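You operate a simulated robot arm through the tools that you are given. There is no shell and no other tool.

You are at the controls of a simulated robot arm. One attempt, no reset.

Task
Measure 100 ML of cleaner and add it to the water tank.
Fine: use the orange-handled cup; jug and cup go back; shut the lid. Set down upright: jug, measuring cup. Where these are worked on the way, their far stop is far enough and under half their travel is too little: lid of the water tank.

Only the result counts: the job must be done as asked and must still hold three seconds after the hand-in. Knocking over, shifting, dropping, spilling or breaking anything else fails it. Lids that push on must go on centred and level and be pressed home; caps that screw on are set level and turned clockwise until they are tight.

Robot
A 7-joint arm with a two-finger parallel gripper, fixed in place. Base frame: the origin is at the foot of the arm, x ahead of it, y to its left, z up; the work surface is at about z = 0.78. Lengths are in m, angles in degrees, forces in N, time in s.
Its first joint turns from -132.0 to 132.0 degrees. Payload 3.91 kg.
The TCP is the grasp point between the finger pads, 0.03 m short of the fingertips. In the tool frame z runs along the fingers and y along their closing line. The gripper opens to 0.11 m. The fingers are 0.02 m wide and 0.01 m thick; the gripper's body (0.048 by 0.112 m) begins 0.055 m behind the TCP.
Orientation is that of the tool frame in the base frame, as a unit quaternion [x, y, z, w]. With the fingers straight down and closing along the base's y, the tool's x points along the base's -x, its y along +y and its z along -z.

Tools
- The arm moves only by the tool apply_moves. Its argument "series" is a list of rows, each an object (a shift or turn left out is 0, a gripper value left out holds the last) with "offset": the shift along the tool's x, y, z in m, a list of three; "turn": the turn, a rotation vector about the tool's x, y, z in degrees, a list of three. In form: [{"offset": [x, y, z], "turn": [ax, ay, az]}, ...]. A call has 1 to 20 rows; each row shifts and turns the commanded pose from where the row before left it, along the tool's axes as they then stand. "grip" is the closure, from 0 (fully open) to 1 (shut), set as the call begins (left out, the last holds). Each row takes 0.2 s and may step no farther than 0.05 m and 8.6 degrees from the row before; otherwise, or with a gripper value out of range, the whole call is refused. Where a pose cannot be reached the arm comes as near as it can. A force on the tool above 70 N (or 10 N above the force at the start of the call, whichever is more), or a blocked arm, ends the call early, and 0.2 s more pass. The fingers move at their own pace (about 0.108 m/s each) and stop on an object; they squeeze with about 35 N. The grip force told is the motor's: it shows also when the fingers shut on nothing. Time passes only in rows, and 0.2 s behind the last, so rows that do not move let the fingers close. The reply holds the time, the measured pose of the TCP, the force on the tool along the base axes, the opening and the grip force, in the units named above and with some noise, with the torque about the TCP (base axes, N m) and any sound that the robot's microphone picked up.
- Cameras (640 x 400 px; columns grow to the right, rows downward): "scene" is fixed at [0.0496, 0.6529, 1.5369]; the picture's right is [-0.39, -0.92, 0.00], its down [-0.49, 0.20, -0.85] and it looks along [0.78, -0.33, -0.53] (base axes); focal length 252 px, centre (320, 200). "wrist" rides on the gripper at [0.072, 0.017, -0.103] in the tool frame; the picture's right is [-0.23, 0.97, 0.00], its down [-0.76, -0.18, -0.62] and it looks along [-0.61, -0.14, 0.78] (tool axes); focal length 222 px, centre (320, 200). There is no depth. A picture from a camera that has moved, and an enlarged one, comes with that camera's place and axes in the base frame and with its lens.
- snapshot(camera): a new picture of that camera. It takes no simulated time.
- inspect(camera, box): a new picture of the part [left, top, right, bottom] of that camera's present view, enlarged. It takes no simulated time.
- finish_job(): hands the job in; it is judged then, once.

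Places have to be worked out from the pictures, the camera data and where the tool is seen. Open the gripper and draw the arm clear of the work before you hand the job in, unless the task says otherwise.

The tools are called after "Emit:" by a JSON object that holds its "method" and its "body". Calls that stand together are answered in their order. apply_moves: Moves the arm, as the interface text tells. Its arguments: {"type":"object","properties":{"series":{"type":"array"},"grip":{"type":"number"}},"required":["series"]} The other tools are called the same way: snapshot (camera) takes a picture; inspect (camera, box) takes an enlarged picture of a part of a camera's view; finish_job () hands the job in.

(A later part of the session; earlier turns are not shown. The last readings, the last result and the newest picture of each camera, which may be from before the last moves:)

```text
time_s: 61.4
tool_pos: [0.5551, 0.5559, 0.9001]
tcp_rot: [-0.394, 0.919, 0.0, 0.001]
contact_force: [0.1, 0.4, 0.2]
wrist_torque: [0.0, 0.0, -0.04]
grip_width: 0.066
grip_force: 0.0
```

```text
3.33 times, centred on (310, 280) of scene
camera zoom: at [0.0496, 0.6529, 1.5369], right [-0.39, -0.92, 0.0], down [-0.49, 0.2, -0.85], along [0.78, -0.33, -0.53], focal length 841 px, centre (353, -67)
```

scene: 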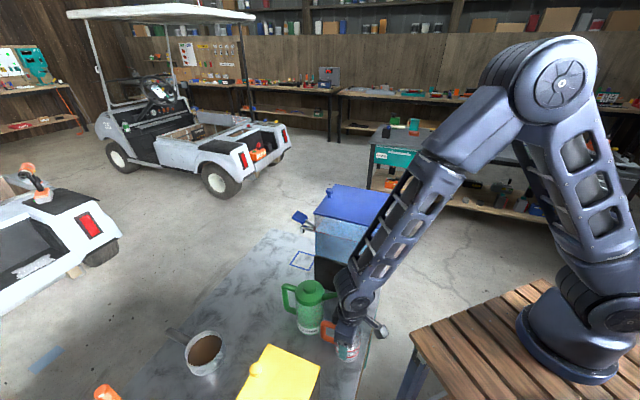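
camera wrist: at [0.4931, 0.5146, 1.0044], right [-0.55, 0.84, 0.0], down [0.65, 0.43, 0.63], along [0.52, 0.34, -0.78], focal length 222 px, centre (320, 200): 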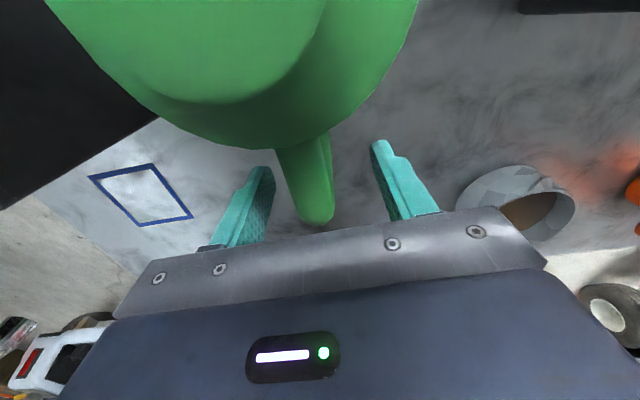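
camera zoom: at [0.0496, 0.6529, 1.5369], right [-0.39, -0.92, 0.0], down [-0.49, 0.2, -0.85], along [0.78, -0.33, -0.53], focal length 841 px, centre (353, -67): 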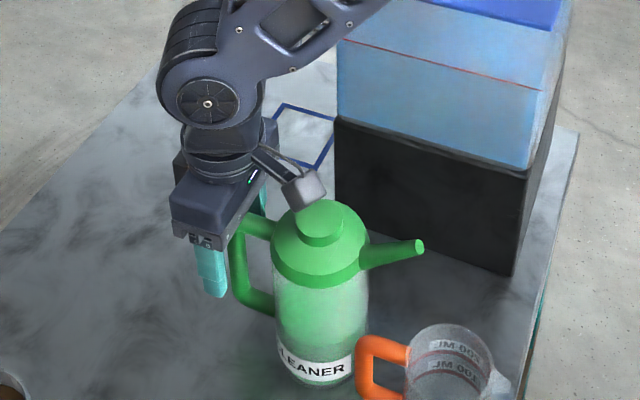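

The fingers straddle the handle and the camera clears the jug's knob. I close.

Emit:
{"method": "apply_moves", "body": {"series": [{}, {}, {}, {}], "grip": 1.0}}

Emit:
{"method": "apply_moves", "body": {"series": [{"offset": [0, 0, -0.002]}, {"offset": [0, 0, -0.003]}, {}]}}

Emit:
{"method": "inspect", "body": {"camera": "scene", "box": [260, 220, 360, 340]}}

Emit:
{"method": "snapshot", "body": {"camera": "wrist"}}

```text
time_s: 62.4
tool_pos: [0.5559, 0.5554, 0.9008]
tcp_rot: [-0.395, 0.919, -0.001, 0.001]
contact_force: [-0.2, 0.4, 0.2]
wrist_torque: [0.2, -0.05, -0.04]
grip_width: 0.0176
grip_force: 34.6
```

```text
time_s: 63.2
tool_pos: [0.5547, 0.5555, 0.9058]
tcp_rot: [-0.395, 0.919, 0.0, 0.002]
contact_force: [0.6, 0.1, -3.7]
wrist_torque: [0.22, -0.22, 0.0]
grip_width: 0.0178
grip_force: 35.2
```

```text
3.33 times, centred on (310, 280) of scene
camera zoom: at [0.0496, 0.6529, 1.5369], right [-0.39, -0.92, 0.0], down [-0.49, 0.2, -0.85], along [0.78, -0.33, -0.53], focal length 841 px, centre (353, -67)
```

zoom: 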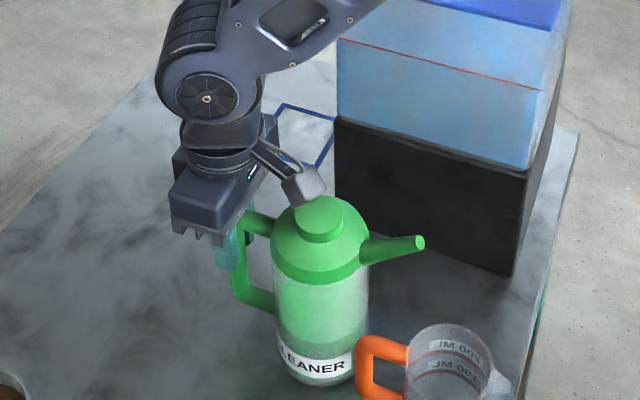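

```text
taken
camera wrist: at [0.493, 0.5146, 1.0095], right [-0.55, 0.84, 0.0], down [0.65, 0.43, 0.63], along [0.52, 0.34, -0.78], focal length 222 px, centre (320, 200)
```

wrist: 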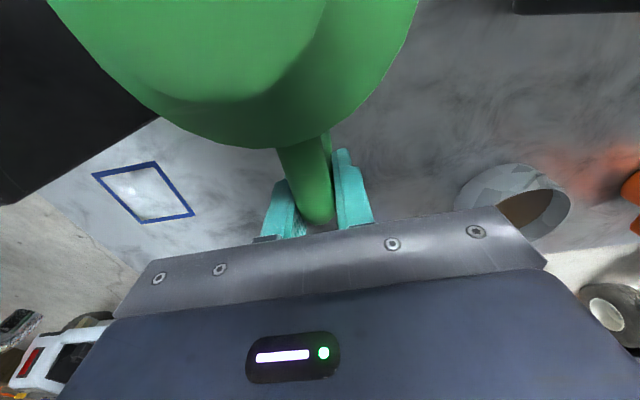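

The handle is held (17.8 mm), and a 3.7 N load with 0.31 N·m fits the whole jug hanging from it without tilting. I lift further slowly.

Emit:
{"method": "apply_moves", "body": {"series": [{"offset": [0, 0, -0.005]}, {"offset": [0, 0, -0.008]}, {"offset": [0, 0, -0.008]}, {"offset": [0, 0, -0.005]}, {}]}}

Emit:
{"method": "inspect", "body": {"camera": "scene", "box": [260, 220, 360, 340]}}

Emit:
{"method": "snapshot", "body": {"camera": "wrist"}}

```text
time_s: 64.4
tool_pos: [0.5555, 0.5552, 0.9323]
tcp_rot: [-0.393, 0.919, 0.0, 0.002]
contact_force: [0.2, -0.7, -3.5]
wrist_torque: [0.25, -0.24, 0.02]
grip_width: 0.0178
grip_force: 34.6
```

```text
3.33 times, centred on (310, 280) of scene
camera zoom: at [0.0496, 0.6529, 1.5369], right [-0.39, -0.92, 0.0], down [-0.49, 0.2, -0.85], along [0.78, -0.33, -0.53], focal length 841 px, centre (353, -67)
```

zoom: 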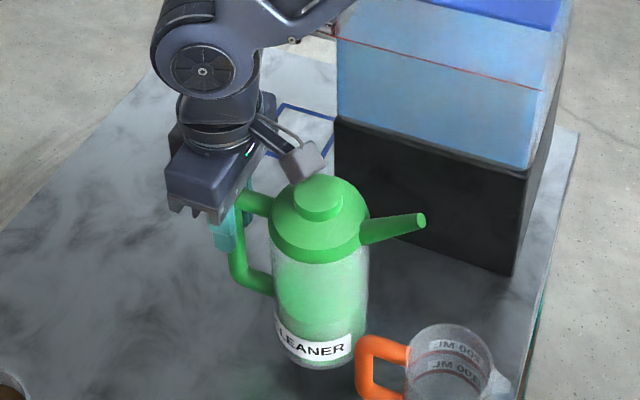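

```text
taken
camera wrist: at [0.4932, 0.5146, 1.0356], right [-0.55, 0.84, 0.0], down [0.65, 0.43, 0.63], along [0.52, 0.34, -0.78], focal length 222 px, centre (320, 200)
```

wrist: 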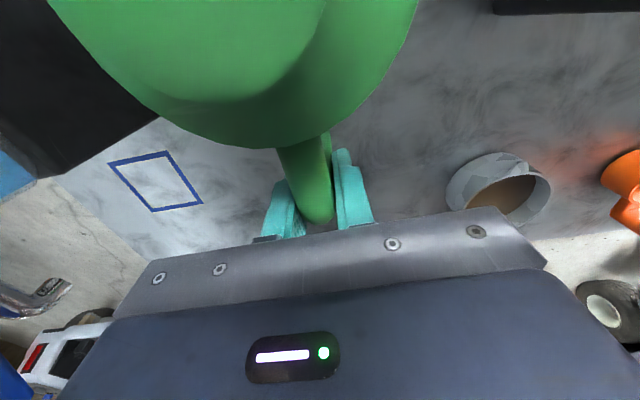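

The jug hangs upright and steady and weighs about 0.37 kg. The spout tip is 0.1715 m ahead of and 0.058 m above the TCP. The cup's handle lies under the pour path, so I first raise the jug higher, then bring the spout tip over the cup.

Emit:
{"method": "apply_moves", "body": {"series": [{"offset": [0, 0, -0.006]}, {"offset": [0, 0, -0.01]}, {"offset": [0, 0, -0.014]}, {"offset": [0, 0, -0.014]}, {"offset": [0, 0, -0.014]}, {"offset": [0, 0, -0.014]}, {"offset": [0, 0, -0.014]}, {"offset": [0, 0, -0.01]}, {"offset": [0, 0, -0.006]}, {"offset": [0.004, 0.0045, 0]}, {"offset": [0.0065, 0.0077, 0]}, {"offset": [0.0075, 0.009, 0]}, {"offset": [0.0075, 0.009, 0]}, {"offset": [0.005, 0.006, 0]}, {"offset": [0.003, 0.0032, 0]}, {}]}}

Emit:
{"method": "snapshot", "body": {"camera": "scene"}}

Emit:
{"method": "inspect", "body": {"camera": "scene", "box": [280, 220, 420, 390]}}

Emit:
{"method": "snapshot", "body": {"camera": "wrist"}}

```text
time_s: 67.8
tool_pos: [0.5024, 0.5574, 1.0349]
tcp_rot: [-0.394, 0.919, 0.0, 0.002]
contact_force: [0.8, -0.2, -3.6]
wrist_torque: [0.22, -0.23, -0.03]
grip_width: 0.0178
grip_force: 34.9
```

```text
taken
```

scene: 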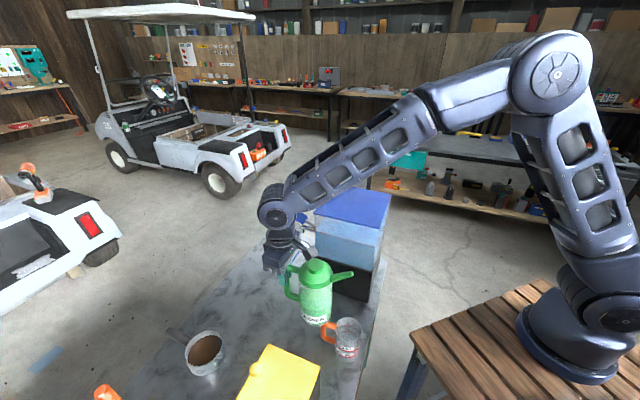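

```text
2.35 times, centred on (350, 305) of scene
camera zoom: at [0.0496, 0.6529, 1.5369], right [-0.39, -0.92, 0.0], down [-0.49, 0.2, -0.85], along [0.78, -0.33, -0.53], focal length 593 px, centre (249, -47)
```

zoom: 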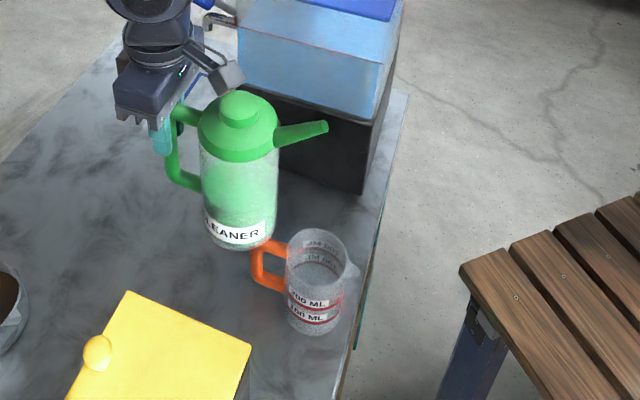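

```text
taken
camera wrist: at [0.4409, 0.5168, 1.1375], right [-0.55, 0.84, 0.0], down [0.65, 0.43, 0.63], along [0.52, 0.34, -0.78], focal length 222 px, centre (320, 200)
```

wrist: 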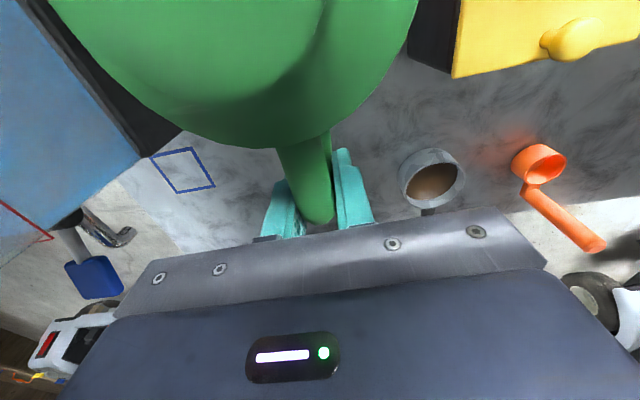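

The spout tip is over the cup, 0.2 m above it. I tilt slowly to 30° about the spout tip while bringing it lower, and check.

Emit:
{"method": "apply_moves", "body": {"series": [{"offset": [-0.003, 0, 0.005], "turn": [0, -3.75, 0]}, {"offset": [-0.003, 0, 0.005], "turn": [0, -3.75, 0]}, {"offset": [-0.0005, 0, 0.0084], "turn": [0, -3.75, 0]}, {"offset": [-0.0005, 0, 0.0084], "turn": [0, -3.75, 0]}, {"offset": [0.0015, 0, 0.0055], "turn": [0, -3.75, 0]}, {"offset": [0.0015, 0, 0.0055], "turn": [0, -3.75, 0]}, {"offset": [0.0027, 0, 0.0024], "turn": [0, -3.75, 0]}, {"offset": [0.0027, 0, 0.0024], "turn": [0, -3.75, 0]}, {}]}}

Emit:
{"method": "inspect", "body": {"camera": "scene", "box": [280, 220, 420, 390]}}

```text
time_s: 69.8
tool_pos: [0.5083, 0.564, 0.9892]
tcp_rot: [-0.38, 0.887, 0.102, 0.24]
contact_force: [-0.1, 0.4, -3.6]
wrist_torque: [0.14, -0.17, 0.0]
grip_width: 0.0177
grip_force: 34.8
```

```text
2.35 times, centred on (350, 305) of scene
camera zoom: at [0.0496, 0.6529, 1.5369], right [-0.39, -0.92, 0.0], down [-0.49, 0.2, -0.85], along [0.78, -0.33, -0.53], focal length 593 px, centre (249, -47)
```

zoom: 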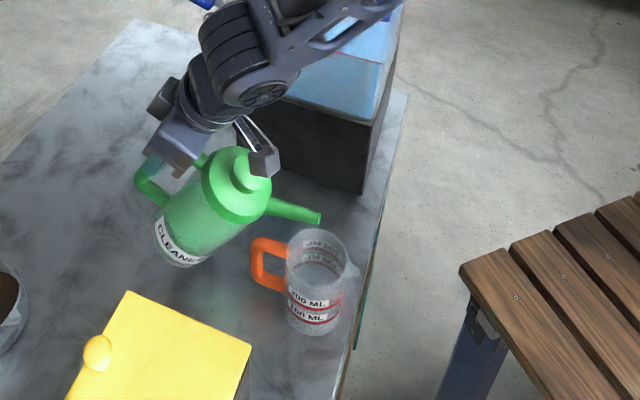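

No flow yet and the tip stays over the cup. I continue to 45° in smaller steps.

Emit:
{"method": "apply_moves", "body": {"series": [{"offset": [0.0007, 0, -0.005], "turn": [0, -3.75, 0]}, {"offset": [0.0007, 0, -0.005], "turn": [0, -3.75, 0]}, {"offset": [0.0015, 0, -0.0055], "turn": [0, -3.75, 0]}, {"offset": [0.0015, 0, -0.0055], "turn": [0, -3.75, 0]}]}}

Emit:
{"method": "inspect", "body": {"camera": "scene", "box": [280, 240, 400, 390]}}

```text
time_s: 70.8
tool_pos: [0.4967, 0.5533, 1.0049]
tcp_rot: [-0.364, 0.848, 0.151, 0.354]
contact_force: [0.3, -0.3, -4.7]
wrist_torque: [0.09, -0.07, 0.06]
grip_width: 0.0178
grip_force: 34.8
```

```text
2.67 times, centred on (340, 315) of scene
camera zoom: at [0.0496, 0.6529, 1.5369], right [-0.39, -0.92, 0.0], down [-0.49, 0.2, -0.85], along [0.78, -0.33, -0.53], focal length 672 px, centre (267, -107)
```

zoom: 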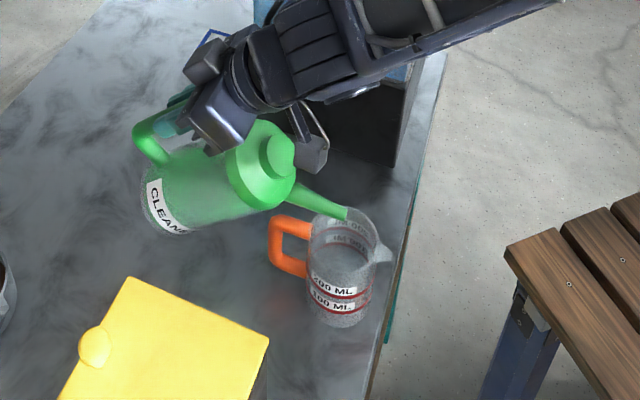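

Still dry at 45°, with the tip right above the cup. From here I tilt in small increments about the spout tip and watch the cup and the weight.

Emit:
{"method": "apply_moves", "body": {"series": [{"offset": [-0.0018, 0, -0.0061], "turn": [0, -2, 0]}, {"offset": [-0.0018, 0, -0.0061], "turn": [0, -2, 0]}, {}]}}

Emit:
{"method": "inspect", "body": {"camera": "scene", "box": [300, 260, 380, 360]}}

```text
time_s: 71.6
tool_pos: [0.4929, 0.5491, 1.0157]
tcp_rot: [-0.358, 0.836, 0.163, 0.383]
contact_force: [-0.3, 1.2, -4.5]
wrist_torque: [0.08, -0.1, 0.01]
grip_width: 0.0179
grip_force: 34.2
```

```text
4.00 times, centred on (340, 310) of scene
camera zoom: at [0.0496, 0.6529, 1.5369], right [-0.39, -0.92, 0.0], down [-0.49, 0.2, -0.85], along [0.78, -0.33, -0.53], focal length 1009 px, centre (240, -240)
```

zoom: 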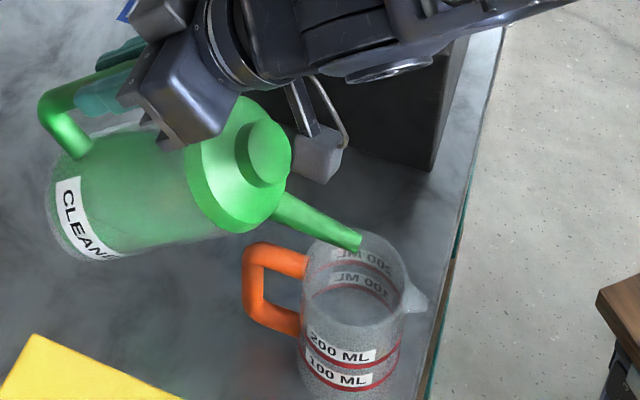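

No flow at about 49°. I tilt 3° more.

Emit:
{"method": "apply_moves", "body": {"series": [{"offset": [-0.0014, 0, -0.0045], "turn": [0, -1.5, 0]}, {"offset": [-0.0014, 0, -0.0045], "turn": [0, -1.5, 0]}, {}]}}

Emit:
{"method": "inspect", "body": {"camera": "scene", "box": [300, 260, 380, 360]}}

```text
time_s: 72.4
tool_pos: [0.4894, 0.544, 1.0222]
tcp_rot: [-0.354, 0.825, 0.173, 0.404]
contact_force: [0.2, -0.4, -3.2]
wrist_torque: [0.07, -0.09, -0.01]
grip_width: 0.0175
grip_force: 34.9
```

```text
4.00 times, centred on (340, 310) of scene
camera zoom: at [0.0496, 0.6529, 1.5369], right [-0.39, -0.92, 0.0], down [-0.49, 0.2, -0.85], along [0.78, -0.33, -0.53], focal length 1009 px, centre (240, -240)
```

zoom: 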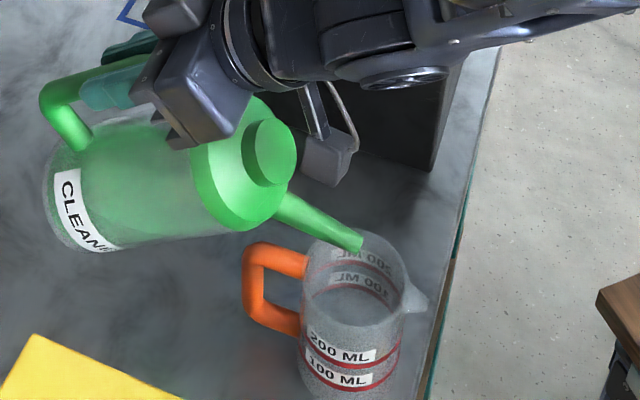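

Emit:
{"method": "apply_moves", "body": {"series": [{"offset": [-0.0014, 0, -0.0045], "turn": [0, -1.5, 0]}, {"offset": [-0.0014, 0, -0.0045], "turn": [0, -1.5, 0]}, {}]}}

Emit:
{"method": "inspect", "body": {"camera": "scene", "box": [300, 260, 380, 360]}}

```text
time_s: 73.2
tool_pos: [0.4853, 0.5402, 1.0312]
tcp_rot: [-0.35, 0.814, 0.182, 0.426]
contact_force: [-0.7, -0.7, -3.2]
wrist_torque: [0.09, -0.06, -0.01]
grip_width: 0.018
grip_force: 34.9
```

```text
4.00 times, centred on (340, 310) of scene
camera zoom: at [0.0496, 0.6529, 1.5369], right [-0.39, -0.92, 0.0], down [-0.49, 0.2, -0.85], along [0.78, -0.33, -0.53], focal length 1009 px, centre (240, -240)
```

zoom: 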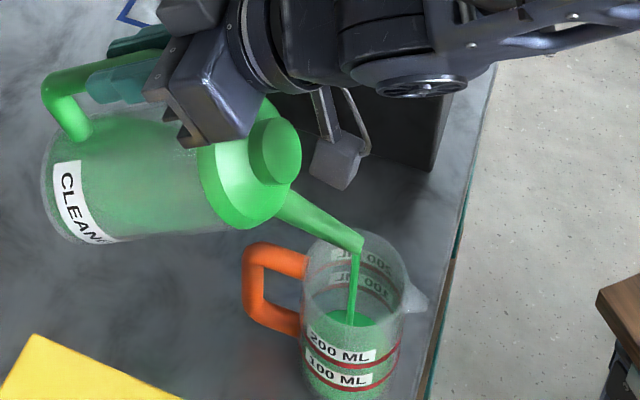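

The cleaner is flowing into the cup now. No time passes between calls, so I zoom in on the level.

Emit:
{"method": "inspect", "body": {"camera": "scene", "box": [325, 310, 370, 365]}}

```text
7.27 times, centred on (348, 338) of scene
camera zoom: at [0.0496, 0.6529, 1.5369], right [-0.39, -0.92, 0.0], down [-0.49, 0.2, -0.85], along [0.78, -0.33, -0.53], focal length 1834 px, centre (120, -800)
```

zoom: 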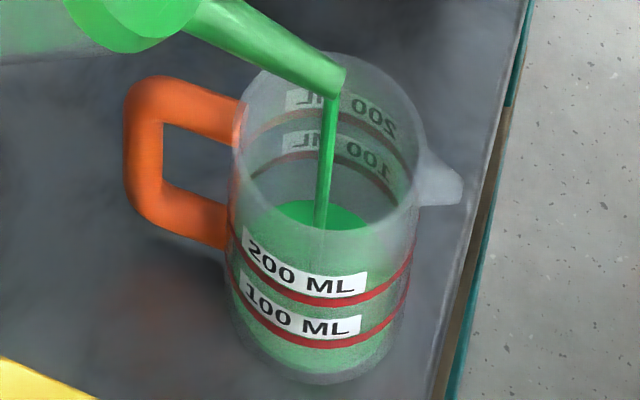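

The surface is still near the bottom, about 10 ml or less. I hold for one short step and check the rate.

Emit:
{"method": "apply_moves", "body": {"series": [{}]}}

Emit:
{"method": "inspect", "body": {"camera": "scene", "box": [325, 310, 370, 365]}}

```text
time_s: 73.6
tool_pos: [0.4853, 0.5416, 1.0289]
tcp_rot: [-0.35, 0.814, 0.182, 0.426]
contact_force: [0.9, 0.7, -4.1]
wrist_torque: [0.1, -0.06, -0.02]
grip_width: 0.018
grip_force: 34.8
```

```text
7.27 times, centred on (348, 338) of scene
camera zoom: at [0.0496, 0.6529, 1.5369], right [-0.39, -0.92, 0.0], down [-0.49, 0.2, -0.85], along [0.78, -0.33, -0.53], focal length 1834 px, centre (120, -800)
```

zoom: 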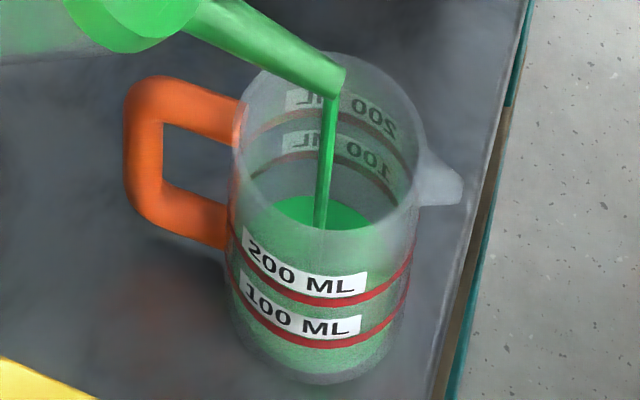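

Roughly 15 ml now, rising at about 20 ml per second, and the stream falls cleanly inside. I hold for about 1.4 s more.

Emit:
{"method": "apply_moves", "body": {"series": [{}, {}, {}, {}, {}, {}]}}

Emit:
{"method": "inspect", "body": {"camera": "scene", "box": [325, 310, 370, 365]}}

```text
time_s: 75.0
tool_pos: [0.4865, 0.5415, 1.0308]
tcp_rot: [-0.349, 0.815, 0.182, 0.426]
contact_force: [0.1, 0.9, -3.0]
wrist_torque: [0.05, -0.06, -0.01]
grip_width: 0.0178
grip_force: 35.4
```

```text
7.27 times, centred on (348, 338) of scene
camera zoom: at [0.0496, 0.6529, 1.5369], right [-0.39, -0.92, 0.0], down [-0.49, 0.2, -0.85], along [0.78, -0.33, -0.53], focal length 1834 px, centre (120, -800)
```

zoom: 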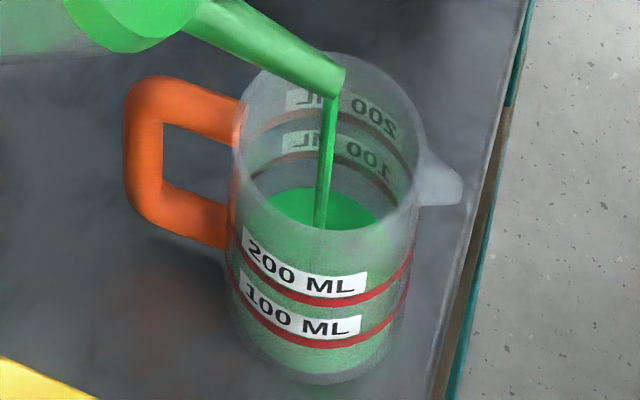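

About 35 ml and slowing a little. I hold two more seconds.

Emit:
{"method": "apply_moves", "body": {"series": [{}, {}, {}, {}, {}, {}, {}, {}, {}]}}

Emit:
{"method": "inspect", "body": {"camera": "scene", "box": [325, 310, 370, 365]}}

```text
time_s: 77.0
tool_pos: [0.4852, 0.5395, 1.031]
tcp_rot: [-0.349, 0.815, 0.182, 0.426]
contact_force: [-0.2, -0.5, -3.5]
wrist_torque: [0.05, -0.05, -0.02]
grip_width: 0.0178
grip_force: 34.6
```

```text
7.27 times, centred on (348, 338) of scene
camera zoom: at [0.0496, 0.6529, 1.5369], right [-0.39, -0.92, 0.0], down [-0.49, 0.2, -0.85], along [0.78, -0.33, -0.53], focal length 1834 px, centre (120, -800)
```

zoom: 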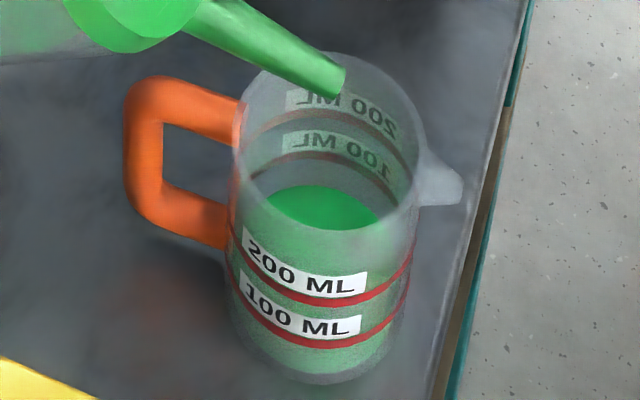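

The flow has stopped by itself at this tilt with about 35 ml in the cup, so the tilt controls the amount. I tilt 2° more and wait for it to settle.

Emit:
{"method": "apply_moves", "body": {"series": [{"offset": [-0.0009, 0, -0.003], "turn": [0, -1, 0]}, {"offset": [-0.0009, 0, -0.003], "turn": [0, -1, 0]}, {}, {}, {}]}}

Emit:
{"method": "inspect", "body": {"camera": "scene", "box": [325, 310, 370, 365]}}

```text
time_s: 78.2
tool_pos: [0.482, 0.5373, 1.0353]
tcp_rot: [-0.346, 0.807, 0.188, 0.44]
contact_force: [0.3, -0.5, -3.3]
wrist_torque: [0.06, -0.09, 0.0]
grip_width: 0.018
grip_force: 34.9
```

```text
7.27 times, centred on (348, 338) of scene
camera zoom: at [0.0496, 0.6529, 1.5369], right [-0.39, -0.92, 0.0], down [-0.49, 0.2, -0.85], along [0.78, -0.33, -0.53], focal length 1834 px, centre (120, -800)
```

zoom: 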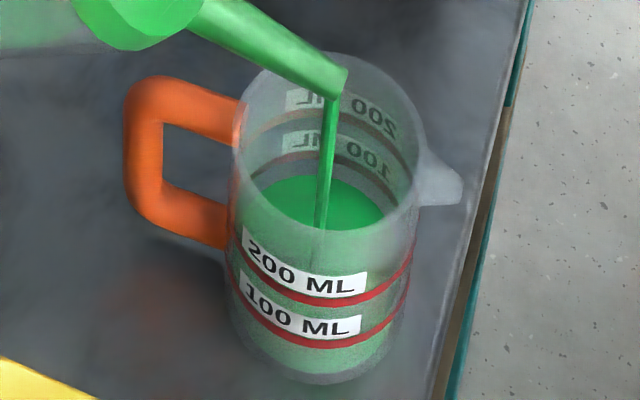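

Flowing again, with about 55 ml now. I wait for it to settle.

Emit:
{"method": "apply_moves", "body": {"series": [{}, {}, {}, {}, {}, {}, {}]}}

Emit:
{"method": "inspect", "body": {"camera": "scene", "box": [325, 310, 370, 365]}}

```text
time_s: 79.8
tool_pos: [0.4828, 0.5372, 1.0365]
tcp_rot: [-0.346, 0.806, 0.189, 0.441]
contact_force: [0.6, 0.9, -2.4]
wrist_torque: [0.02, -0.04, -0.02]
grip_width: 0.0177
grip_force: 34.3
```

```text
7.27 times, centred on (348, 338) of scene
camera zoom: at [0.0496, 0.6529, 1.5369], right [-0.39, -0.92, 0.0], down [-0.49, 0.2, -0.85], along [0.78, -0.33, -0.53], focal length 1834 px, centre (120, -800)
```

zoom: 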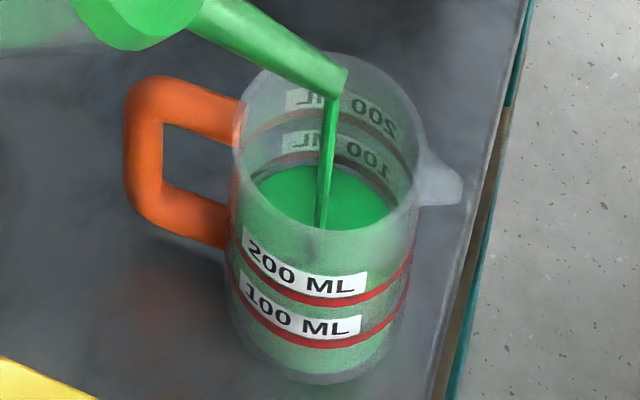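

About 80 ml and still flowing. I take short steps now.

Emit:
{"method": "apply_moves", "body": {"series": [{}, {}]}}

Emit:
{"method": "inspect", "body": {"camera": "scene", "box": [328, 318, 364, 362]}}

```text
time_s: 80.4
tool_pos: [0.4834, 0.5368, 1.0354]
tcp_rot: [-0.346, 0.806, 0.188, 0.441]
contact_force: [-0.9, -0.8, -3.1]
wrist_torque: [0.01, -0.04, 0.01]
grip_width: 0.0175
grip_force: 35.0
```

```text
9.09 times, centred on (346, 340) of scene
camera zoom: at [0.0496, 0.6529, 1.5369], right [-0.39, -0.92, 0.0], down [-0.49, 0.2, -0.85], along [0.78, -0.33, -0.53], focal length 2293 px, centre (84, -1073)
```

zoom: 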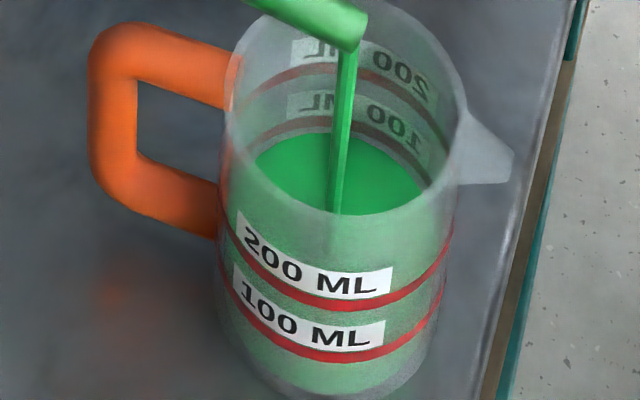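

Roughly 83 ml. I continue briefly.

Emit:
{"method": "apply_moves", "body": {"series": [{}, {}, {}]}}

Emit:
{"method": "inspect", "body": {"camera": "scene", "box": [328, 318, 364, 362]}}

```text
time_s: 81.2
tool_pos: [0.4822, 0.5378, 1.0352]
tcp_rot: [-0.346, 0.807, 0.188, 0.439]
contact_force: [0.1, -0.1, -3.4]
wrist_torque: [-0.01, -0.05, -0.02]
grip_width: 0.0183
grip_force: 34.8
```

```text
9.09 times, centred on (346, 340) of scene
camera zoom: at [0.0496, 0.6529, 1.5369], right [-0.39, -0.92, 0.0], down [-0.49, 0.2, -0.85], along [0.78, -0.33, -0.53], focal length 2293 px, centre (84, -1073)
```

zoom: 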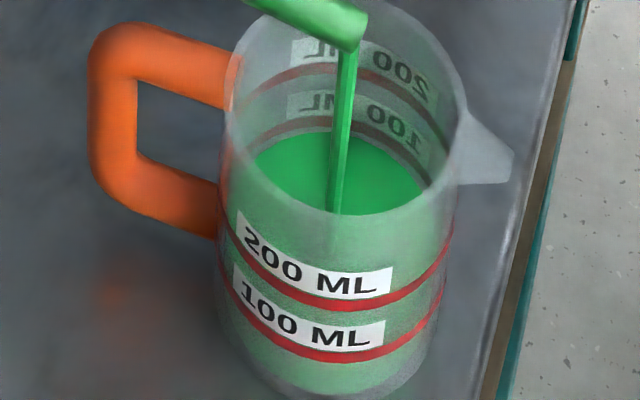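

Emit:
{"method": "apply_moves", "body": {"series": [{}, {}, {}, {}]}}

Emit:
{"method": "inspect", "body": {"camera": "scene", "box": [328, 318, 364, 362]}}

```text
time_s: 82.2
tool_pos: [0.4824, 0.5384, 1.0361]
tcp_rot: [-0.346, 0.807, 0.187, 0.44]
contact_force: [0.3, 0.7, -2.8]
wrist_torque: [0.04, -0.07, -0.02]
grip_width: 0.0177
grip_force: 35.2
```

```text
9.09 times, centred on (346, 340) of scene
camera zoom: at [0.0496, 0.6529, 1.5369], right [-0.39, -0.92, 0.0], down [-0.49, 0.2, -0.85], along [0.78, -0.33, -0.53], focal length 2293 px, centre (84, -1073)
```

zoom: 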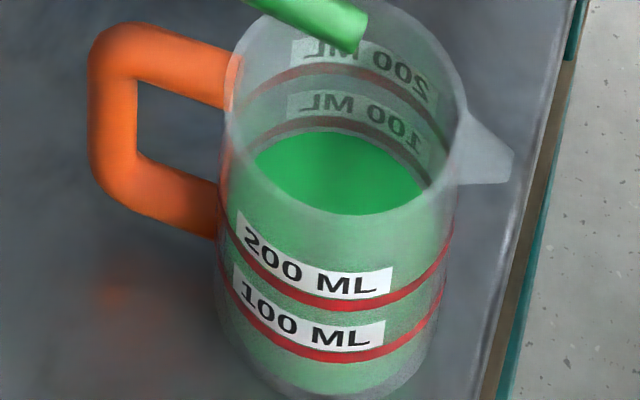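

The flow has stopped again, just below the 100 line. I zoom in closely to judge the gap between the surface and the 100 ML ring.

Emit:
{"method": "inspect", "body": {"camera": "scene", "box": [338, 326, 358, 342]}}

Emit:
{"method": "inspect", "body": {"camera": "scene", "box": [338, 342, 358, 362]}}

```text
16.00 times, centred on (348, 334) of scene
camera zoom: at [0.0496, 0.6529, 1.5369], right [-0.39, -0.92, 0.0], down [-0.49, 0.2, -0.85], along [0.78, -0.33, -0.53], focal length 4035 px, centre (-128, -1944)
```

zoom: 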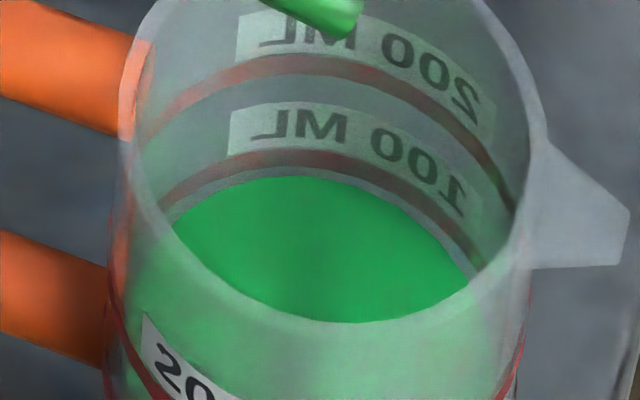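

```text
16.00 times, centred on (348, 352) of scene
camera zoom: at [0.0496, 0.6529, 1.5369], right [-0.39, -0.92, 0.0], down [-0.49, 0.2, -0.85], along [0.78, -0.33, -0.53], focal length 4035 px, centre (-128, -2232)
```

zoom: 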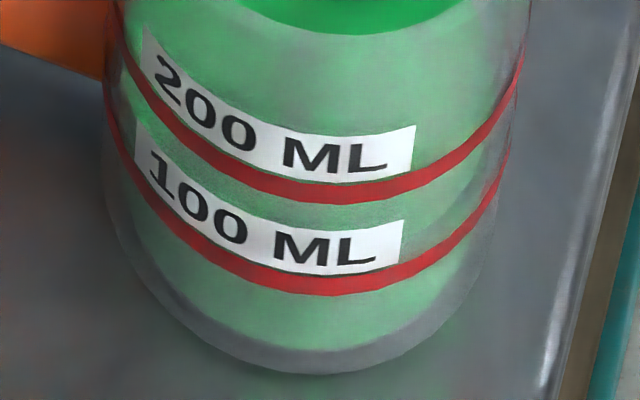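

Emit:
{"method": "inspect", "body": {"camera": "scene", "box": [341, 326, 351, 333]}}

Emit:
{"method": "inspect", "body": {"camera": "scene", "box": [332, 316, 368, 340]}}

```text
16.00 times, centred on (346, 330) of scene
camera zoom: at [0.0496, 0.6529, 1.5369], right [-0.39, -0.92, 0.0], down [-0.49, 0.2, -0.85], along [0.78, -0.33, -0.53], focal length 4035 px, centre (-96, -1872)
```

zoom: 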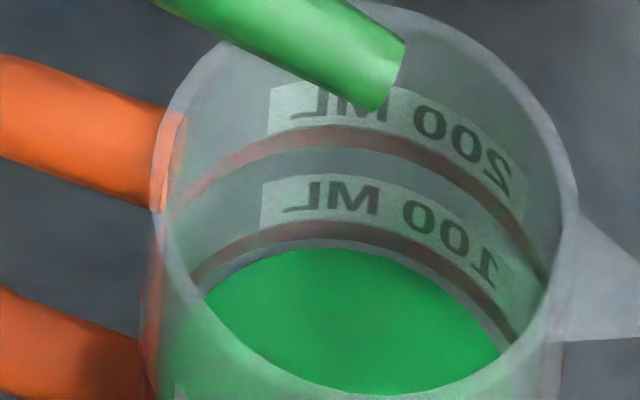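

```text
16.00 times, centred on (350, 328) of scene
camera zoom: at [0.0496, 0.6529, 1.5369], right [-0.39, -0.92, 0.0], down [-0.49, 0.2, -0.85], along [0.78, -0.33, -0.53], focal length 4035 px, centre (-160, -1848)
```

zoom: 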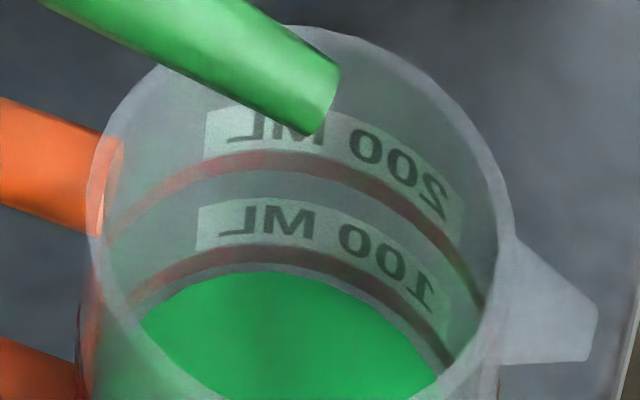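

By geometry the surface is about 6–10 ml short of the 100 line, and 2° gave roughly 55 ml. I tilt just 0.3° more and let it settle.

Emit:
{"method": "apply_moves", "body": {"series": [{"offset": [-0.0003, 0, -0.0009], "turn": [0, -0.3, 0]}, {}, {}, {}, {}]}}

Emit:
{"method": "inspect", "body": {"camera": "scene", "box": [332, 316, 368, 340]}}

```text
time_s: 83.4
tool_pos: [0.4822, 0.5357, 1.037]
tcp_rot: [-0.346, 0.806, 0.189, 0.442]
contact_force: [-0.7, 0.1, -2.5]
wrist_torque: [0.05, -0.04, -0.02]
grip_width: 0.0177
grip_force: 34.7
```

```text
16.00 times, centred on (350, 328) of scene
camera zoom: at [0.0496, 0.6529, 1.5369], right [-0.39, -0.92, 0.0], down [-0.49, 0.2, -0.85], along [0.78, -0.33, -0.53], focal length 4035 px, centre (-160, -1848)
```

zoom: 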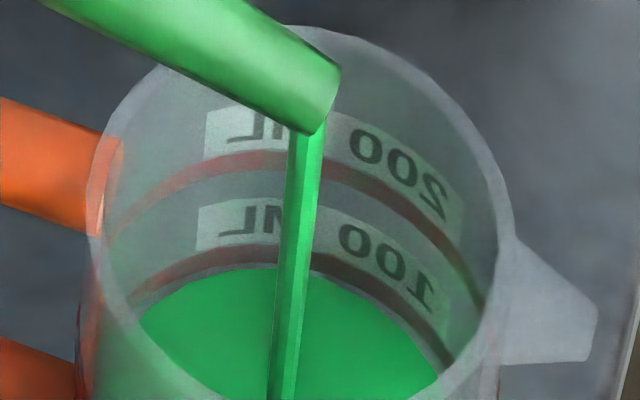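

Emit:
{"method": "apply_moves", "body": {"series": [{}, {}, {}, {}]}}

Emit:
{"method": "inspect", "body": {"camera": "scene", "box": [332, 316, 368, 340]}}

```text
time_s: 84.4
tool_pos: [0.4819, 0.5373, 1.0361]
tcp_rot: [-0.346, 0.805, 0.19, 0.442]
contact_force: [-0.4, 0.4, -3.4]
wrist_torque: [0.05, -0.06, -0.01]
grip_width: 0.0177
grip_force: 34.9
```

```text
16.00 times, centred on (350, 328) of scene
camera zoom: at [0.0496, 0.6529, 1.5369], right [-0.39, -0.92, 0.0], down [-0.49, 0.2, -0.85], along [0.78, -0.33, -0.53], focal length 4035 px, centre (-160, -1848)
```

zoom: 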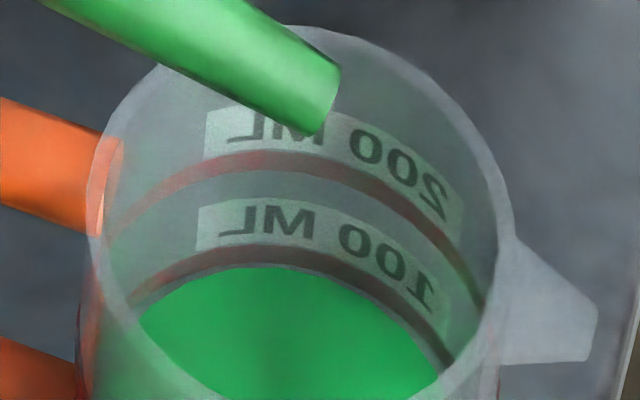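

The surface is now level with the 100 ML ring, allowing for the wall thickness, and the flow has stopped. I tilt the jug back upright about its spout tip, rising as it comes level so that it clears the cup's handle.

Emit:
{"method": "apply_moves", "body": {"series": [{"offset": [0.0027, 0, 0.0074], "turn": [0, 2.5, 0]}, {"offset": [0.0057, 0, 0.0147], "turn": [0, 5, 0]}, {"offset": [0.0057, 0, 0.0147], "turn": [0, 5, 0]}, {"offset": [-0.0011, 0, 0.0058], "turn": [0, 3.75, 0]}, {"offset": [-0.0007, 0, 0.0055], "turn": [0, 3.75, 0]}, {"offset": [-0.0004, 0, 0.0051], "turn": [0, 3.75, 0]}, {"offset": [0, 0, 0.0049], "turn": [0, 3.75, 0]}, {"offset": [-0.0033, 0, -0.0019], "turn": [0, 3.75, 0]}, {"offset": [-0.0024, 0, -0.0024], "turn": [0, 3.75, 0]}, {"offset": [-0.0025, 0, -0.0051], "turn": [0, 3.75, 0]}, {"offset": [-0.0014, 0, -0.0055], "turn": [0, 3.75, 0]}, {"offset": [-0.001, 0, -0.0082], "turn": [0, 3.75, 0]}, {"offset": [0.0003, 0, -0.0085], "turn": [0, 3.75, 0]}, {"offset": [0.0022, 0, -0.0038], "turn": [0, 3.75, 0]}, {"offset": [0.0032, 0, -0.0039], "turn": [0, 3.75, 0]}, {}]}}

Emit:
{"method": "inspect", "body": {"camera": "scene", "box": [280, 220, 420, 390]}}

Emit:
{"method": "inspect", "body": {"camera": "scene", "box": [332, 318, 368, 362]}}

```text
time_s: 87.8
tool_pos: [0.503, 0.5577, 1.0289]
tcp_rot: [-0.393, 0.919, -0.001, -0.001]
contact_force: [0.7, -0.7, -2.5]
wrist_torque: [0.16, -0.13, -0.01]
grip_width: 0.018
grip_force: 34.8
```

```text
2.35 times, centred on (350, 305) of scene
camera zoom: at [0.0496, 0.6529, 1.5369], right [-0.39, -0.92, 0.0], down [-0.49, 0.2, -0.85], along [0.78, -0.33, -0.53], focal length 593 px, centre (249, -47)
```

zoom: 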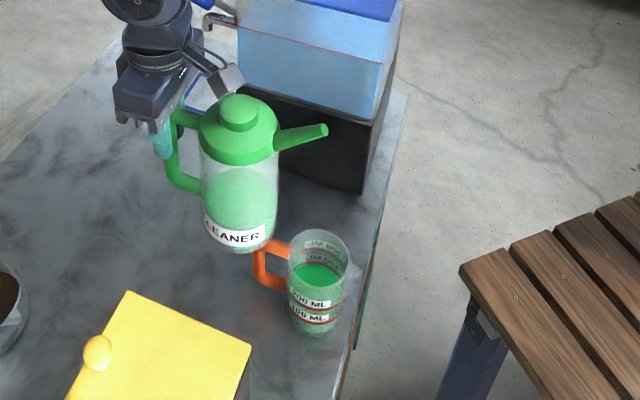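

```text
9.09 times, centred on (350, 340) of scene
camera zoom: at [0.0496, 0.6529, 1.5369], right [-0.39, -0.92, 0.0], down [-0.49, 0.2, -0.85], along [0.78, -0.33, -0.53], focal length 2293 px, centre (47, -1073)
```

zoom: 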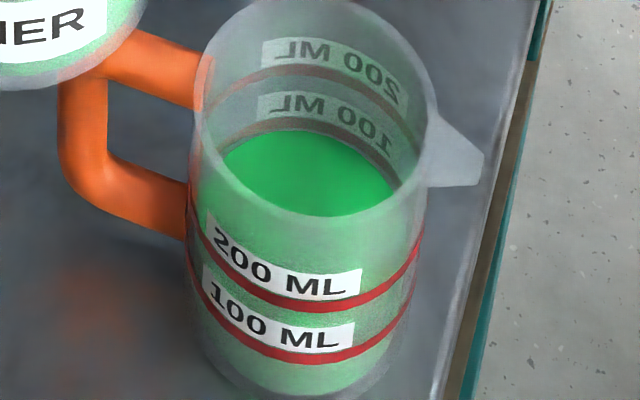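

The jug is upright again. I check the level once more without obstruction.

Emit:
{"method": "inspect", "body": {"camera": "scene", "box": [332, 316, 368, 340]}}

```text
16.00 times, centred on (350, 328) of scene
camera zoom: at [0.0496, 0.6529, 1.5369], right [-0.39, -0.92, 0.0], down [-0.49, 0.2, -0.85], along [0.78, -0.33, -0.53], focal length 4035 px, centre (-160, -1848)
```

zoom: 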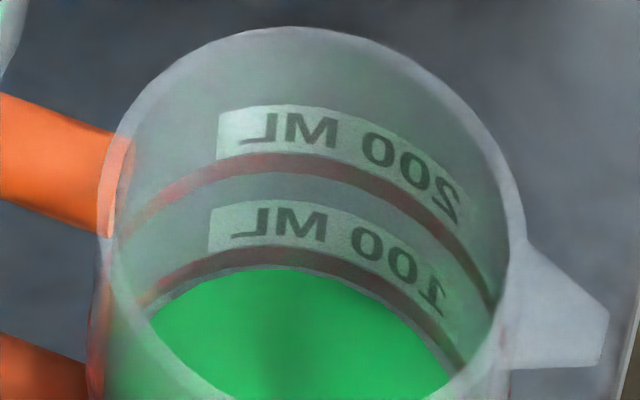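

The measured amount sits at the 100 ML mark. I carry the jug back to its original place and lower it gently.

Emit:
{"method": "apply_moves", "body": {"series": [{"offset": [-0.004, -0.0045, -0.003]}, {"offset": [-0.0066, -0.0077, -0.002]}, {"offset": [-0.008, -0.0092, 0]}, {"offset": [-0.008, -0.0092, 0]}, {"offset": [-0.005, -0.006, 0]}, {"offset": [-0.003, -0.0029, 0]}, {"offset": [0, 0, 0.006]}, {"offset": [0, 0, 0.012]}, {"offset": [0, 0, 0.016]}, {"offset": [0, 0, 0.018]}, {"offset": [0, 0, 0.018]}, {"offset": [0, 0, 0.016]}, {"offset": [0, 0, 0.014]}, {"offset": [0, 0, 0.01]}, {"offset": [0, 0, 0.006]}, {"offset": [0, 0, 0.004]}, {}]}}

Emit:
{"method": "inspect", "body": {"camera": "scene", "box": [260, 240, 380, 390]}}

```text
time_s: 91.4
tool_pos: [0.5559, 0.5565, 0.9149]
tcp_rot: [-0.394, 0.919, -0.001, 0.001]
contact_force: [0.5, -0.1, -3.8]
wrist_torque: [0.17, -0.19, 0.01]
grip_width: 0.0177
grip_force: 34.6
```

```text
2.67 times, centred on (320, 315) of scene
camera zoom: at [0.0496, 0.6529, 1.5369], right [-0.39, -0.92, 0.0], down [-0.49, 0.2, -0.85], along [0.78, -0.33, -0.53], focal length 672 px, centre (320, -107)
```

zoom: 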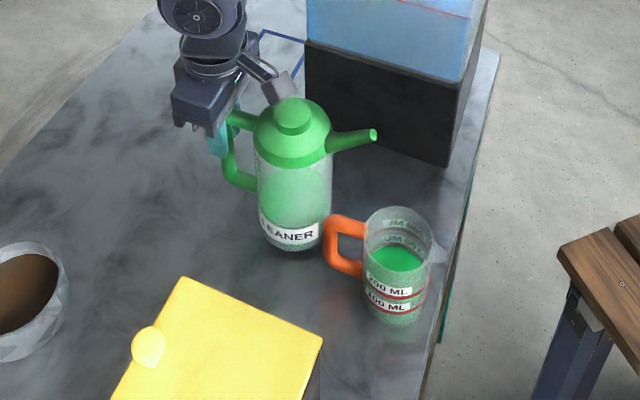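

Emit:
{"method": "apply_moves", "body": {"series": [{"offset": [0, 0, 0.005]}, {"offset": [0, 0, 0.004]}, {"offset": [0, 0, 0.003]}, {}]}}

Emit:
{"method": "apply_moves", "body": {"series": [{"offset": [0, 0, 0.001]}, {}]}}

```text
time_s: 92.4
tool_pos: [0.5557, 0.5561, 0.9026]
tcp_rot: [-0.394, 0.919, -0.001, -0.001]
contact_force: [0.5, -1.1, -2.6]
wrist_torque: [0.17, -0.17, 0.0]
grip_width: 0.0175
grip_force: 34.8
```

```text
time_s: 93.0
tool_pos: [0.5558, 0.5569, 0.9021]
tcp_rot: [-0.394, 0.919, -0.002, 0.0]
contact_force: [0.3, -0.3, -1.5]
wrist_torque: [0.07, -0.04, 0.02]
grip_width: 0.018
grip_force: 35.3
```

The load is transferring to the table. I take one more millimetre, then release.

Emit:
{"method": "apply_moves", "body": {"series": [{"offset": [0, 0, 0.001]}, {}]}}

Emit:
{"method": "apply_moves", "body": {"series": [{}, {}], "grip": 0.5}}

Emit:
{"method": "inspect", "body": {"camera": "scene", "box": [260, 220, 360, 340]}}

```text
time_s: 93.6
tool_pos: [0.556, 0.5573, 0.9012]
tcp_rot: [-0.394, 0.919, -0.001, 0.001]
contact_force: [-0.1, -0.9, 12.5]
wrist_torque: [-0.72, 0.89, 0.01]
grip_width: 0.0181
grip_force: 35.3
```

```text
time_s: 94.2
tool_pos: [0.5559, 0.5573, 0.901]
tcp_rot: [-0.394, 0.919, -0.001, 0.001]
contact_force: [-0.7, -0.2, -0.8]
wrist_torque: [-0.02, 0.01, -0.02]
grip_width: 0.0551
grip_force: 0.0
```

```text
3.33 times, centred on (310, 280) of scene
camera zoom: at [0.0496, 0.6529, 1.5369], right [-0.39, -0.92, 0.0], down [-0.49, 0.2, -0.85], along [0.78, -0.33, -0.53], focal length 841 px, centre (353, -67)
```

zoom: 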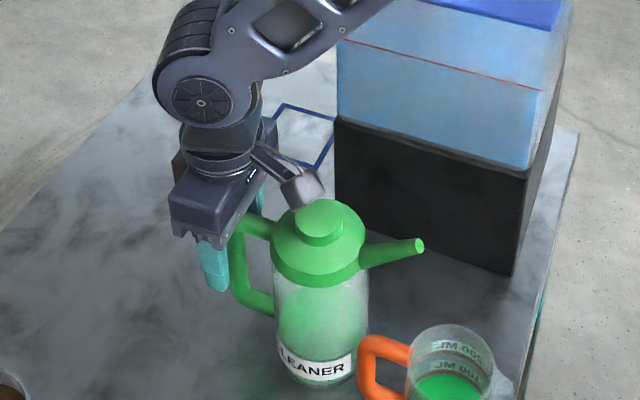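

The jug is back in its place, upright. I rise and go back to the lid's knob to reopen the tank.

Emit:
{"method": "apply_moves", "body": {"series": [{"offset": [0, 0, -0.02]}, {"offset": [0, 0, -0.04]}, {"offset": [0, 0, -0.045]}, {"offset": [0, 0, -0.045]}, {"offset": [0, 0, -0.045]}, {"offset": [0, 0, -0.045]}, {"offset": [0, 0, -0.045]}, {"offset": [0, 0, -0.045]}, {"offset": [0, 0, -0.02], "turn": [0, 0, 1.4]}, {"offset": [0.0083, -0.0401, 0]}, {"offset": [0.0083, -0.0401, 0]}, {"offset": [0.0083, -0.0401, 0]}, {"offset": [0.0083, -0.0401, 0]}, {"offset": [0.0083, -0.0401, 0]}, {"offset": [0.0083, -0.0401, 0]}, {}]}}

Emit:
{"method": "snapshot", "body": {"camera": "wrist"}}

Emit:
{"method": "snapshot", "body": {"camera": "scene"}}

```text
time_s: 97.6
tool_pos: [0.6903, 0.3512, 1.2524]
tcp_rot: [-0.382, 0.924, -0.001, 0.0]
contact_force: [1.0, 0.7, 0.4]
wrist_torque: [0.0, 0.02, -0.01]
grip_width: 0.0549
grip_force: 0.0
```

```text
taken
camera wrist: at [0.628, 0.3116, 1.3557], right [-0.53, 0.85, 0.0], down [0.66, 0.41, 0.62], along [0.53, 0.33, -0.78], focal length 222 px, centre (320, 200)
```

wrist: 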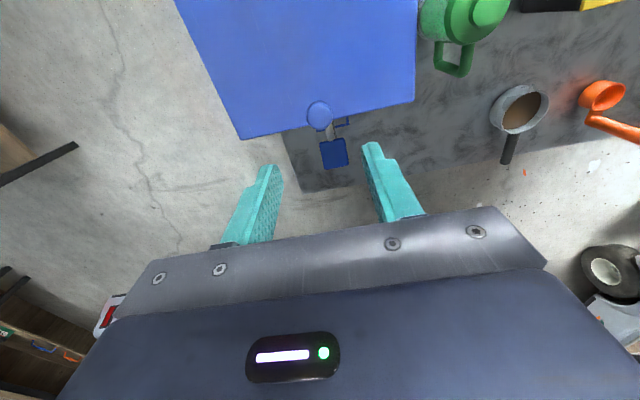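

```text
taken
```

scene: 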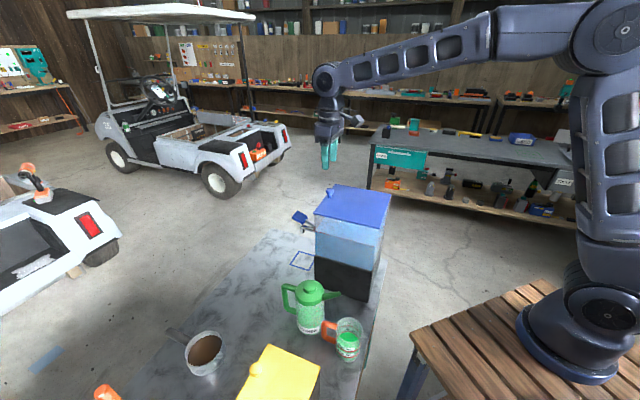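

I'm above the knob again. I descend to the grasp height found before and close.

Emit:
{"method": "apply_moves", "body": {"series": [{"offset": [-0.001, 0, 0.04]}, {"offset": [0, 0, 0.04]}, {"offset": [0, 0, 0.029]}, {}]}}

Emit:
{"method": "apply_moves", "body": {"series": [{}, {}, {}], "grip": 1.0}}

```text
time_s: 98.6
tool_pos: [0.6928, 0.3511, 1.1417]
tcp_rot: [-0.382, 0.924, 0.0, 0.001]
contact_force: [0.9, 0.9, -0.4]
wrist_torque: [-0.03, -0.02, 0.0]
grip_width: 0.0551
grip_force: 0.2
```

```text
time_s: 99.4
tool_pos: [0.6923, 0.3517, 1.142]
tcp_rot: [-0.384, 0.923, 0.0, 0.0]
contact_force: [-6.2, 4.7, -2.8]
wrist_torque: [0.7, 0.3, -0.08]
grip_width: 0.0252
grip_force: 44.7
```

The knob is gripped. I open along the known arc to about 42°.

Emit:
{"method": "apply_moves", "body": {"series": [{"offset": [0.0029, 0.0005, -0.0162]}, {"offset": [0.0043, 0, -0.0159]}, {"offset": [0.0097, 0, -0.0245]}, {"offset": [0.013, 0, -0.0229]}, {"offset": [0.016, 0, -0.0208]}, {"offset": [0.0189, 0, -0.0184]}]}}

Emit:
{"method": "apply_moves", "body": {"series": [{"offset": [0.0211, 0, -0.0156]}, {"offset": [0.0232, 0, -0.0125]}, {"offset": [0.0247, 0, -0.0092]}, {"offset": [0.0257, 0, -0.0056]}]}}

Emit:
{"method": "inspect", "body": {"camera": "scene", "box": [270, 80, 430, 240]}}

```text
time_s: 100.8
tool_pos: [0.6444, 0.3062, 1.2615]
tcp_rot: [-0.383, 0.924, -0.001, 0.0]
contact_force: [11.0, 2.0, 7.1]
wrist_torque: [0.45, -0.19, 0.38]
grip_width: 0.0252
grip_force: 44.9
```

```text
time_s: 101.8
tool_pos: [0.5789, 0.2381, 1.3042]
tcp_rot: [-0.383, 0.924, -0.001, -0.001]
contact_force: [8.2, -1.4, 7.3]
wrist_torque: [0.23, -0.79, -0.09]
grip_width: 0.0252
grip_force: 44.5
```

```text
2.50 times, centred on (350, 160) of scene
camera zoom: at [0.0496, 0.6529, 1.5369], right [-0.39, -0.92, 0.0], down [-0.49, 0.2, -0.85], along [0.78, -0.33, -0.53], focal length 630 px, centre (245, 300)
```

zoom: 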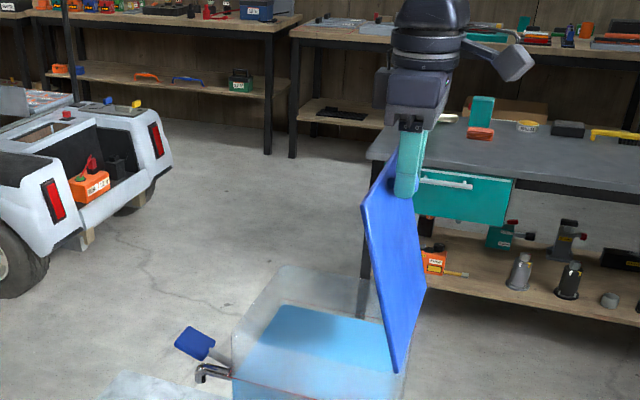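

Emit:
{"method": "apply_moves", "body": {"series": [{"offset": [0.0262, -0.001, -0.0021]}, {"offset": [0.0263, 0, 0.0017]}, {"offset": [0.0129, 0, 0.0025], "turn": [0, -3, 0]}, {"offset": [0.0129, 0, 0.0028], "turn": [0, -3, 0]}, {"offset": [0.0128, 0, 0.0015], "turn": [0, -3, 0]}, {"offset": [0.0128, 0, 0.0025], "turn": [0, -3, 0]}]}}

Emit:
{"method": "apply_moves", "body": {"series": [{"offset": [0.003, 0, 0.001]}, {}]}}

Emit:
{"method": "inspect", "body": {"camera": "scene", "box": [270, 80, 430, 240]}}

```text
time_s: 103.2
tool_pos: [0.5053, 0.1677, 1.2907]
tcp_rot: [-0.381, 0.919, 0.039, 0.097]
contact_force: [11.7, 25.5, 14.7]
wrist_torque: [0.52, -0.4, -0.18]
grip_width: 0.0253
grip_force: 45.0
```

```text
time_s: 103.8
tool_pos: [0.5049, 0.1651, 1.2903]
tcp_rot: [-0.381, 0.919, 0.039, 0.098]
contact_force: [19.0, 32.4, 23.7]
wrist_torque: [0.69, -0.44, -0.04]
grip_width: 0.0249
grip_force: 44.9
```

```text
2.50 times, centred on (350, 160) of scene
camera zoom: at [0.0496, 0.6529, 1.5369], right [-0.39, -0.92, 0.0], down [-0.49, 0.2, -0.85], along [0.78, -0.33, -0.53], focal length 630 px, centre (245, 300)
```

zoom: 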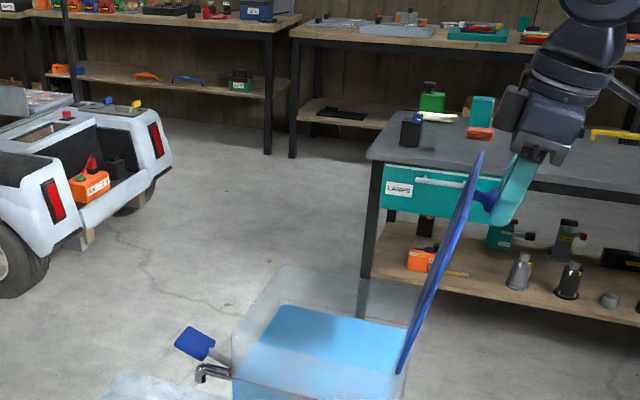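

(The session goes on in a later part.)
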